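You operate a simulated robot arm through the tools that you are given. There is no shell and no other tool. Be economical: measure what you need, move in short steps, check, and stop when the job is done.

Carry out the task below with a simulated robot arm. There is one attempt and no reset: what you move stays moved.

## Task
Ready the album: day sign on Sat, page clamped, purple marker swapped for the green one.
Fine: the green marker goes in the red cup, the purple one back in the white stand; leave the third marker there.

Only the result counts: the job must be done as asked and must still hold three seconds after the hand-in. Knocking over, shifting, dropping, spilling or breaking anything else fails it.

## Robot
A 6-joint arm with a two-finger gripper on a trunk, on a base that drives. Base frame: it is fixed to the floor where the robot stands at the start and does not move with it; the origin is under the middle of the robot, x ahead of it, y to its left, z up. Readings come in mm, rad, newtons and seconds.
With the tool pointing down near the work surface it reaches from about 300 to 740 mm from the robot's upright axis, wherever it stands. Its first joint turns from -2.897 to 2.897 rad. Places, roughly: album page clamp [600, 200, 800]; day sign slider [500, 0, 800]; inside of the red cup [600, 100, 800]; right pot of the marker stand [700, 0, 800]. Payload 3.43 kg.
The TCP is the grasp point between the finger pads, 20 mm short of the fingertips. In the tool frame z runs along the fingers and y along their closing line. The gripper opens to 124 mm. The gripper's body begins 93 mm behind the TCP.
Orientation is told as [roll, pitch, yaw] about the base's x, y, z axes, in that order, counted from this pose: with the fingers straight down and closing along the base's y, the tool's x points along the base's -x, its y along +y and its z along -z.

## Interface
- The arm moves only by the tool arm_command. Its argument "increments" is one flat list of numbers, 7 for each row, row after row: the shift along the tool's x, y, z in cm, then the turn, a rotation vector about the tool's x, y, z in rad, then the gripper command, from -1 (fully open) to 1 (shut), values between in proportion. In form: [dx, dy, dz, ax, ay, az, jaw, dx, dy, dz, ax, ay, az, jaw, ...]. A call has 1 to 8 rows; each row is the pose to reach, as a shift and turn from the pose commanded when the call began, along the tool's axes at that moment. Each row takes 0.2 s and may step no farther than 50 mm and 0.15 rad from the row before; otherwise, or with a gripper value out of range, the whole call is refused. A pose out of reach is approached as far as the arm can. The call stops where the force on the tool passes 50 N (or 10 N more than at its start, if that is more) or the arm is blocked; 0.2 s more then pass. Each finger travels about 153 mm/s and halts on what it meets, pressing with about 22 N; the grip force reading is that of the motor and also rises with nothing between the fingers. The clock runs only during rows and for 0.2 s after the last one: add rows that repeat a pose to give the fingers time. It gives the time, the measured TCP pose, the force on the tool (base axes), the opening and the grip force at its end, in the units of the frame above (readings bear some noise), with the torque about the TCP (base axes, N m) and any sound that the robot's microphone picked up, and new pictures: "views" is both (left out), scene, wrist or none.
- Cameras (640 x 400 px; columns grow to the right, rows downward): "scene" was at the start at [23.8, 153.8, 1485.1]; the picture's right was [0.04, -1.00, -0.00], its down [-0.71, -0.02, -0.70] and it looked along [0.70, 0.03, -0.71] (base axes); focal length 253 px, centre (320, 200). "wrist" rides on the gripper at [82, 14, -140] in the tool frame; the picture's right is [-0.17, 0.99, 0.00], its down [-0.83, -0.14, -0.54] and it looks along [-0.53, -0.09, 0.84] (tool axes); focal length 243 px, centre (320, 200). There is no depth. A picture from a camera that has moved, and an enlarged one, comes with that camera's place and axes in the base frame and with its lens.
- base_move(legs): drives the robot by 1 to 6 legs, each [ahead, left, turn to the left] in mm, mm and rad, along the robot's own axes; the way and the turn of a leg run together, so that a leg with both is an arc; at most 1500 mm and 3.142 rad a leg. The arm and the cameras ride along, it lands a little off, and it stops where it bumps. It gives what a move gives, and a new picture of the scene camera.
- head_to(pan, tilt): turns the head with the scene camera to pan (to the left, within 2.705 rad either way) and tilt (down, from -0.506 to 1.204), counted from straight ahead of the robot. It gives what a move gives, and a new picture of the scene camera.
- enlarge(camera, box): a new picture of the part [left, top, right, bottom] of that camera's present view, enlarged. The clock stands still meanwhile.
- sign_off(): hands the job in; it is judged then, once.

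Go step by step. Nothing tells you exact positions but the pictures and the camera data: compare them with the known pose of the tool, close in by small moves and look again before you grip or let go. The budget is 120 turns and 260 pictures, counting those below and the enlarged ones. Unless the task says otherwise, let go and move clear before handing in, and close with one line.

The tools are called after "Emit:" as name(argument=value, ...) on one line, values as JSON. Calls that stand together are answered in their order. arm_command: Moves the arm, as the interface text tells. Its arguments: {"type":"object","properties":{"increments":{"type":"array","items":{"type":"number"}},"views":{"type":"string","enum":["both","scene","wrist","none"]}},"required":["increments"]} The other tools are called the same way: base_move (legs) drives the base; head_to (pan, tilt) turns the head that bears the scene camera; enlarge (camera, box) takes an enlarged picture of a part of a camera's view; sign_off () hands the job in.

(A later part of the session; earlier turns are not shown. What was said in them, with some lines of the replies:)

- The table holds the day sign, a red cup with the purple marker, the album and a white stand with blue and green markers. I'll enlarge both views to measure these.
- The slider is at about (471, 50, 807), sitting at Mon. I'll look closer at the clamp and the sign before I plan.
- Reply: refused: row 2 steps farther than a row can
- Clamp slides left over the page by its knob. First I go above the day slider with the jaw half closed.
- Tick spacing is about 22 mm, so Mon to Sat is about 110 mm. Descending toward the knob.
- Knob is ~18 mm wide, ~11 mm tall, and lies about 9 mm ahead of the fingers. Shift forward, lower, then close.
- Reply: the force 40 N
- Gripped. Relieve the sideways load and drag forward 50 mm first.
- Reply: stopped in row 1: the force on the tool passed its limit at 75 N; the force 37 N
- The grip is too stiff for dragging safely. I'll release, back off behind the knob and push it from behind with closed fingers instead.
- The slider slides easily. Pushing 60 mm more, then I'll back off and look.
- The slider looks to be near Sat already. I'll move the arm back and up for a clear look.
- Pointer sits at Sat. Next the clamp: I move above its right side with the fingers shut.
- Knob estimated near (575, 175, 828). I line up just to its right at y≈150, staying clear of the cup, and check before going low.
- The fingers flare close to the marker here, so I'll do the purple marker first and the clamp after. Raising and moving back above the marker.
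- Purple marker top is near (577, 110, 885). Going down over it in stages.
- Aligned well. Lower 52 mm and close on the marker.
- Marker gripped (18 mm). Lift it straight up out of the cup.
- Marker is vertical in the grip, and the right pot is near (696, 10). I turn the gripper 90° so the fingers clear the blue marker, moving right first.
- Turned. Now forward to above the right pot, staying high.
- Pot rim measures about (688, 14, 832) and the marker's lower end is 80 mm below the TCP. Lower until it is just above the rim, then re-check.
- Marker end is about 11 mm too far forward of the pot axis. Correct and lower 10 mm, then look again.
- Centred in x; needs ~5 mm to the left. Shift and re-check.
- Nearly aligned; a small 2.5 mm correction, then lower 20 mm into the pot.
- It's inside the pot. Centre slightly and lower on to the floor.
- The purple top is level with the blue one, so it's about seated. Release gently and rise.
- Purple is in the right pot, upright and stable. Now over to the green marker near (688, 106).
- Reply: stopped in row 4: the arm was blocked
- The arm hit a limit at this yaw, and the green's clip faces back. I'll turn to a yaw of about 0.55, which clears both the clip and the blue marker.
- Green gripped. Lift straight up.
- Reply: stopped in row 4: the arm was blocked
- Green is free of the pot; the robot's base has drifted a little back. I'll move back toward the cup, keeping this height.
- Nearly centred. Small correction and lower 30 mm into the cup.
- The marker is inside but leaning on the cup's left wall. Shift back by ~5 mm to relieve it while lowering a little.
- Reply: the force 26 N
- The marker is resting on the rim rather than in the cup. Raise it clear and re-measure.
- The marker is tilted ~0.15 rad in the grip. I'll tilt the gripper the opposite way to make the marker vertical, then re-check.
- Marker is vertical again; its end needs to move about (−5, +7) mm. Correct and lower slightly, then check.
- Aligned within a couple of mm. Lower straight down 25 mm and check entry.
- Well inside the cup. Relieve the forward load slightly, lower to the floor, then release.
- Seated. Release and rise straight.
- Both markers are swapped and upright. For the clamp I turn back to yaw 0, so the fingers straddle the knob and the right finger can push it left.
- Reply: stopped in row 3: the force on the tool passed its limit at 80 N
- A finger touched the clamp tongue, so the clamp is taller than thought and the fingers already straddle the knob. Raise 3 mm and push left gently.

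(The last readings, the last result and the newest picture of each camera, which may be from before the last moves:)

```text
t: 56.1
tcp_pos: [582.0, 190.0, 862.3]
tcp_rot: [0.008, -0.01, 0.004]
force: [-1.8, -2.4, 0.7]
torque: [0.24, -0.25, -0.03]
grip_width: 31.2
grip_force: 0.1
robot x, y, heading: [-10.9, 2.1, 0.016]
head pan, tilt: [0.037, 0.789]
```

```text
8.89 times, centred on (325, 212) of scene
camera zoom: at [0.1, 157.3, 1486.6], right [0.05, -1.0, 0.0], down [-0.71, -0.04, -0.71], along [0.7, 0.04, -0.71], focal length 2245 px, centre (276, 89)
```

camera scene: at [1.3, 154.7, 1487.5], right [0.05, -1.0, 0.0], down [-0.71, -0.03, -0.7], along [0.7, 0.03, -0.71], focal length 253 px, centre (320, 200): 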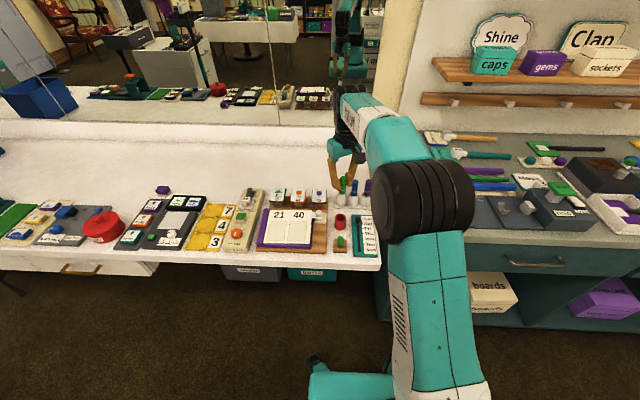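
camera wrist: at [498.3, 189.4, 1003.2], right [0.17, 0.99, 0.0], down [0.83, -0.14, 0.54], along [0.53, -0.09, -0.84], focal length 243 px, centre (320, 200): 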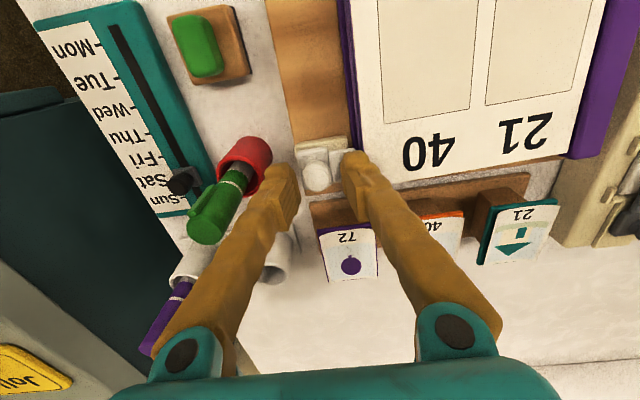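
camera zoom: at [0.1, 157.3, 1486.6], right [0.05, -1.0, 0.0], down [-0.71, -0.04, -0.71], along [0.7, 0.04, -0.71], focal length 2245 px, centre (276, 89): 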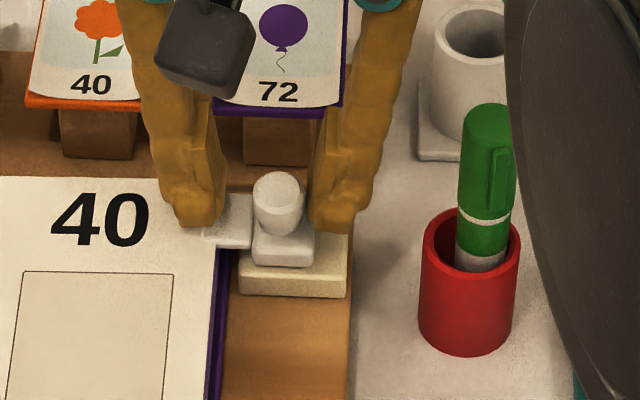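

The clamp slid about 10 mm and its tongue reaches the page. Push further.

Emit:
arm_command(increments=[0, 0.3, 0, 0, 0, 0, 0.5, 0, 0.6, 0, 0, 0, 0, 0.5, 0, 0.9, 0, 0, 0, 0, 0.5, 0, 0.9, 0, 0, 0, 0, 0.5], views="none")

Emit:
enlarge(camera="wrist", box=[260, 100, 380, 200])

Emit:
enlarge(camera="scene", box=[300, 190, 350, 235])

```text
t: 57.1
tcp_pos: [581.3, 198.9, 860.1]
tcp_rot: [0.007, -0.006, 0.008]
force: [-3.4, -1.5, -5.4]
torque: [0.18, -0.45, 0.0]
grip_width: 31.2
grip_force: 0.0
robot x, y, heading: [-14.2, 0.0, 0.027]
head pan, tilt: [0.037, 0.789]
```

```text
4.00 times, centred on (320, 150) of wrist
camera zoom: at [497.7, 210.2, 999.7], right [0.16, 0.99, 0.01], down [0.83, -0.14, 0.54], along [0.54, -0.08, -0.84], focal length 970 px, centre (320, 400)
```

zoom: 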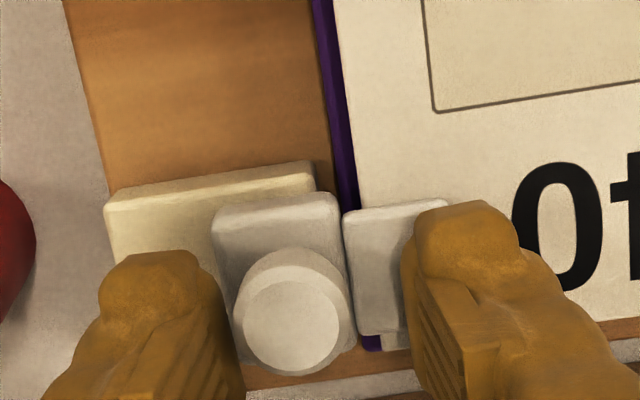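

```text
8.89 times, centred on (325, 212) of scene
camera zoom: at [0.5, 156.4, 1488.2], right [0.06, -1.0, 0.0], down [-0.71, -0.04, -0.7], along [0.7, 0.04, -0.71], focal length 2245 px, centre (276, 89)
```

zoom: 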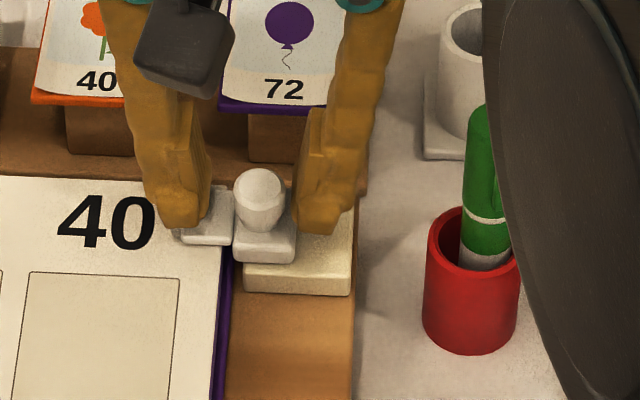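

Emit:
arm_command(increments=[0, 0.2, 0, 0, 0, 0, 0.5, 0, 0.4, 0, 0, 0, 0, 0.5, 0, 0.4, 0, 0, 0, 0, 0.5], views="none")

Emit:
enlarge(camera="wrist", box=[260, 100, 380, 200])

```text
t: 57.9
tcp_pos: [579.6, 199.7, 862.4]
tcp_rot: [0.011, -0.016, 0.011]
force: [-0.2, 2.4, 1.3]
torque: [-0.27, 0.0, -0.05]
grip_width: 31.0
grip_force: 0.0
robot x, y, heading: [-16.4, -6.0, 0.021]
head pan, tilt: [0.037, 0.789]
```

```text
4.00 times, centred on (320, 150) of wrist
camera zoom: at [495.1, 210.0, 1000.9], right [0.16, 0.99, 0.01], down [0.82, -0.14, 0.55], along [0.55, -0.07, -0.83], focal length 970 px, centre (320, 400)
```

zoom: 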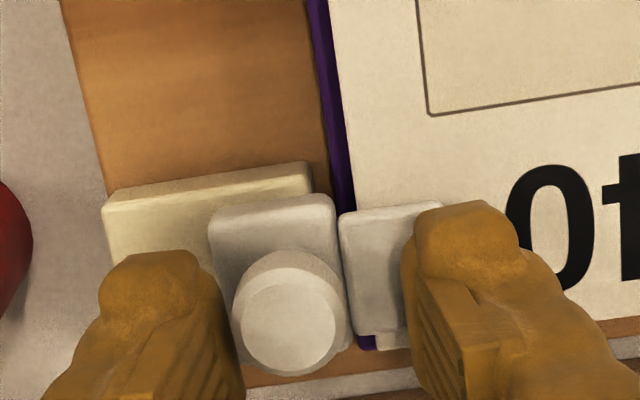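

Emit:
arm_command(increments=[0, 0.3, 0, 0, 0, 0, 0.5, 0, 0.6, 0, 0, 0, 0, 0.5, 0, 0.8, 0, 0, 0, 0, 0.5, 0, 0.8, 0, 0, 0, 0, 0.5], views="none")

Emit:
enlarge(camera="wrist", box=[260, 100, 380, 200])

Emit:
enlarge(camera="scene", box=[300, 190, 350, 235])

```text
t: 58.9
tcp_pos: [579.7, 207.3, 862.0]
tcp_rot: [0.01, -0.006, -0.002]
force: [-2.4, -15.9, -5.2]
torque: [0.0, -0.13, 0.01]
grip_width: 40.5
grip_force: 8.0
robot x, y, heading: [-23.1, -10.2, 0.007]
head pan, tilt: [0.037, 0.789]
```

```text
4.00 times, centred on (320, 150) of wrist
camera zoom: at [496.7, 218.2, 1001.3], right [0.17, 0.99, 0.01], down [0.83, -0.15, 0.54], along [0.54, -0.08, -0.84], focal length 970 px, centre (320, 400)
```

zoom: 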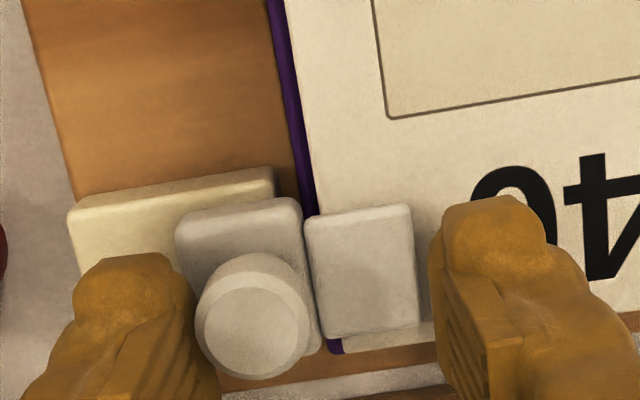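

```text
8.89 times, centred on (325, 212) of scene
camera zoom: at [-7.6, 148.8, 1487.3], right [0.05, -1.0, 0.0], down [-0.71, -0.03, -0.71], along [0.7, 0.03, -0.71], focal length 2245 px, centre (276, 89)
```

zoom: 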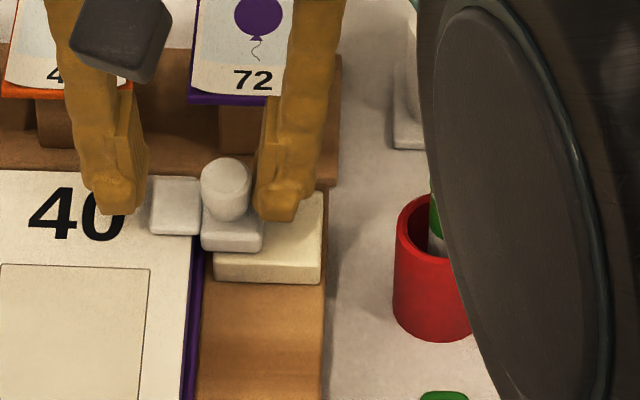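

The clamp has hit its end stop with the tongue fully over the page. Ease off and rise clear.

Emit:
arm_command(increments=[0, -0.4, 0, 0, 0, 0, 0.35, 0, -0.9, 0, 0, 0, 0, 0.3, 0, -0.6, -2, 0, 0, 0, 0.25, 0, -0.3, -5, 0, 0, 0, 0.25, 0, -0.3, -9, 0, 0, 0, 0.25, 3, -0.3, -12, 0, 0, 0, 0.25, 7, -0.3, -14, 0, 0, 0, 0.25, 11, -0.3, -16, 0, 0, 0, 0.25])

Emit:
enlarge(camera="scene", box=[280, 170, 390, 265])

Emit:
enlarge(camera="wrist", box=[160, 60, 400, 260])

```text
t: 60.7
tcp_pos: [471.0, 203.5, 1017.6]
tcp_rot: [0.008, -0.006, 0.002]
force: [-1.6, 0.6, -4.0]
torque: [-0.07, -0.3, 0.0]
grip_width: 46.3
grip_force: 0.2
robot x, y, heading: [-18.8, -3.9, 0.018]
head pan, tilt: [0.037, 0.789]
camera scene: at [3.0, 151.6, 1487.1], right [0.05, -1.0, 0.0], down [-0.71, -0.04, -0.7], along [0.7, 0.04, -0.71], focal length 253 px, centre (320, 200)
camera wrist: at [388.4, 215.5, 1157.0], right [0.16, 0.99, 0.01], down [0.83, -0.14, 0.54], along [0.54, -0.08, -0.84], focal length 243 px, centre (320, 200)
```

scene: 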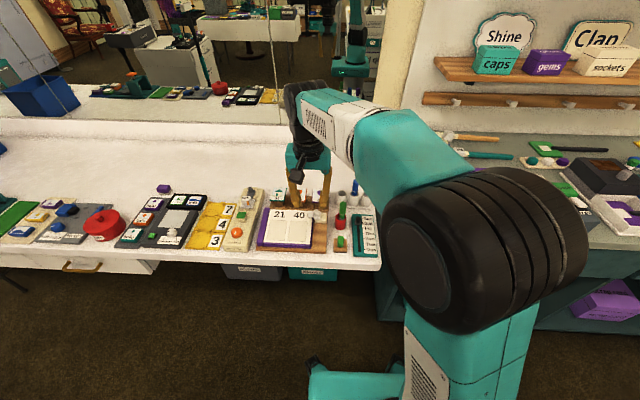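
wrist: 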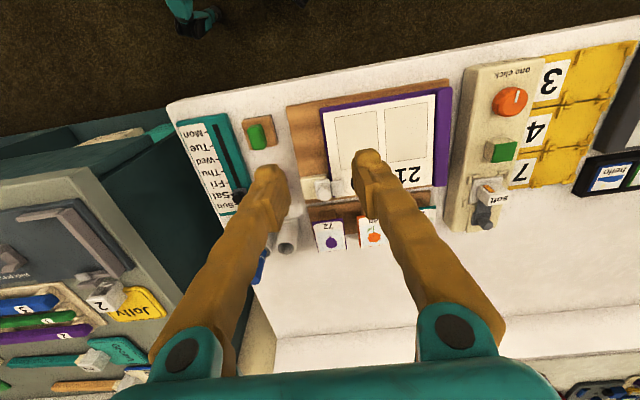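

```text
4.21 times, centred on (335, 218) of scene
camera zoom: at [3.0, 151.6, 1487.1], right [0.05, -1.0, 0.0], down [-0.71, -0.04, -0.7], along [0.7, 0.04, -0.71], focal length 1063 px, centre (257, 126)
```

zoom: 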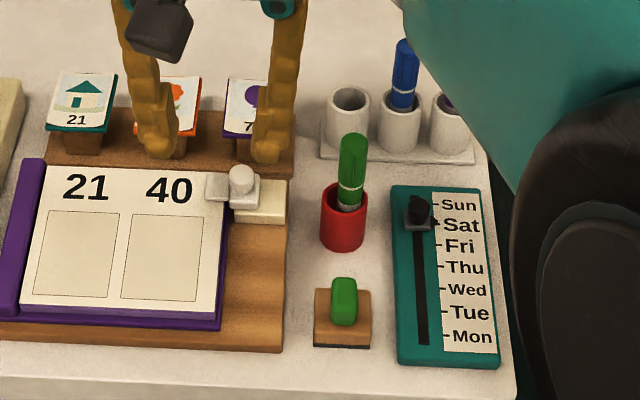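

```text
2.00 times, centred on (280, 160) of wrist
camera zoom: at [388.4, 215.5, 1157.0], right [0.16, 0.99, 0.01], down [0.83, -0.14, 0.54], along [0.54, -0.08, -0.84], focal length 485 px, centre (400, 280)
```

zoom: 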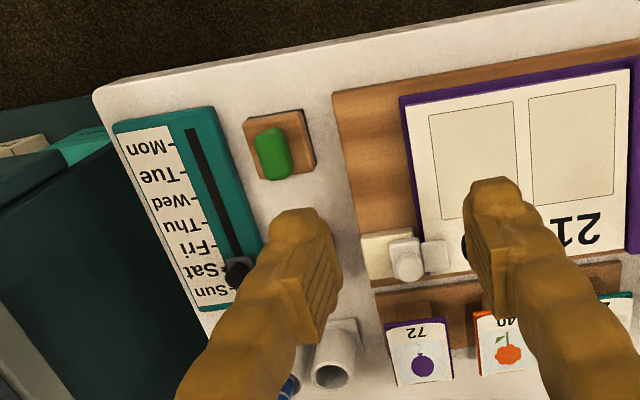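

Emit:
enlarge(camera="scene", box=[345, 210, 385, 240])

```text
13.33 times, centred on (365, 225) of scene
camera zoom: at [3.0, 151.6, 1487.1], right [0.05, -1.0, 0.0], down [-0.71, -0.04, -0.7], along [0.7, 0.04, -0.71], focal length 3367 px, centre (-280, -133)
```

zoom: 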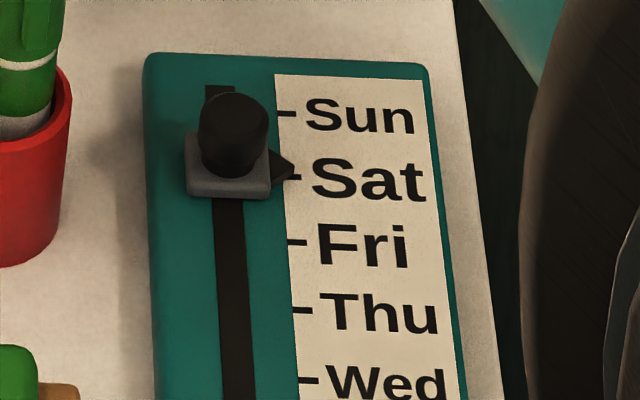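

The pointer is on the Sat tick, the clamp is over the page, green is in the red cup and purple is in the white stand beside blue. The arm is clear, so I'm handing in.

Emit:
sign_off()

```text
The job is handed in.
```

The album is ready: the day sign is on Sat, the page is clamped, the green marker is in the red cup, and the purple one is back in the white stand beside the untouched blue one.
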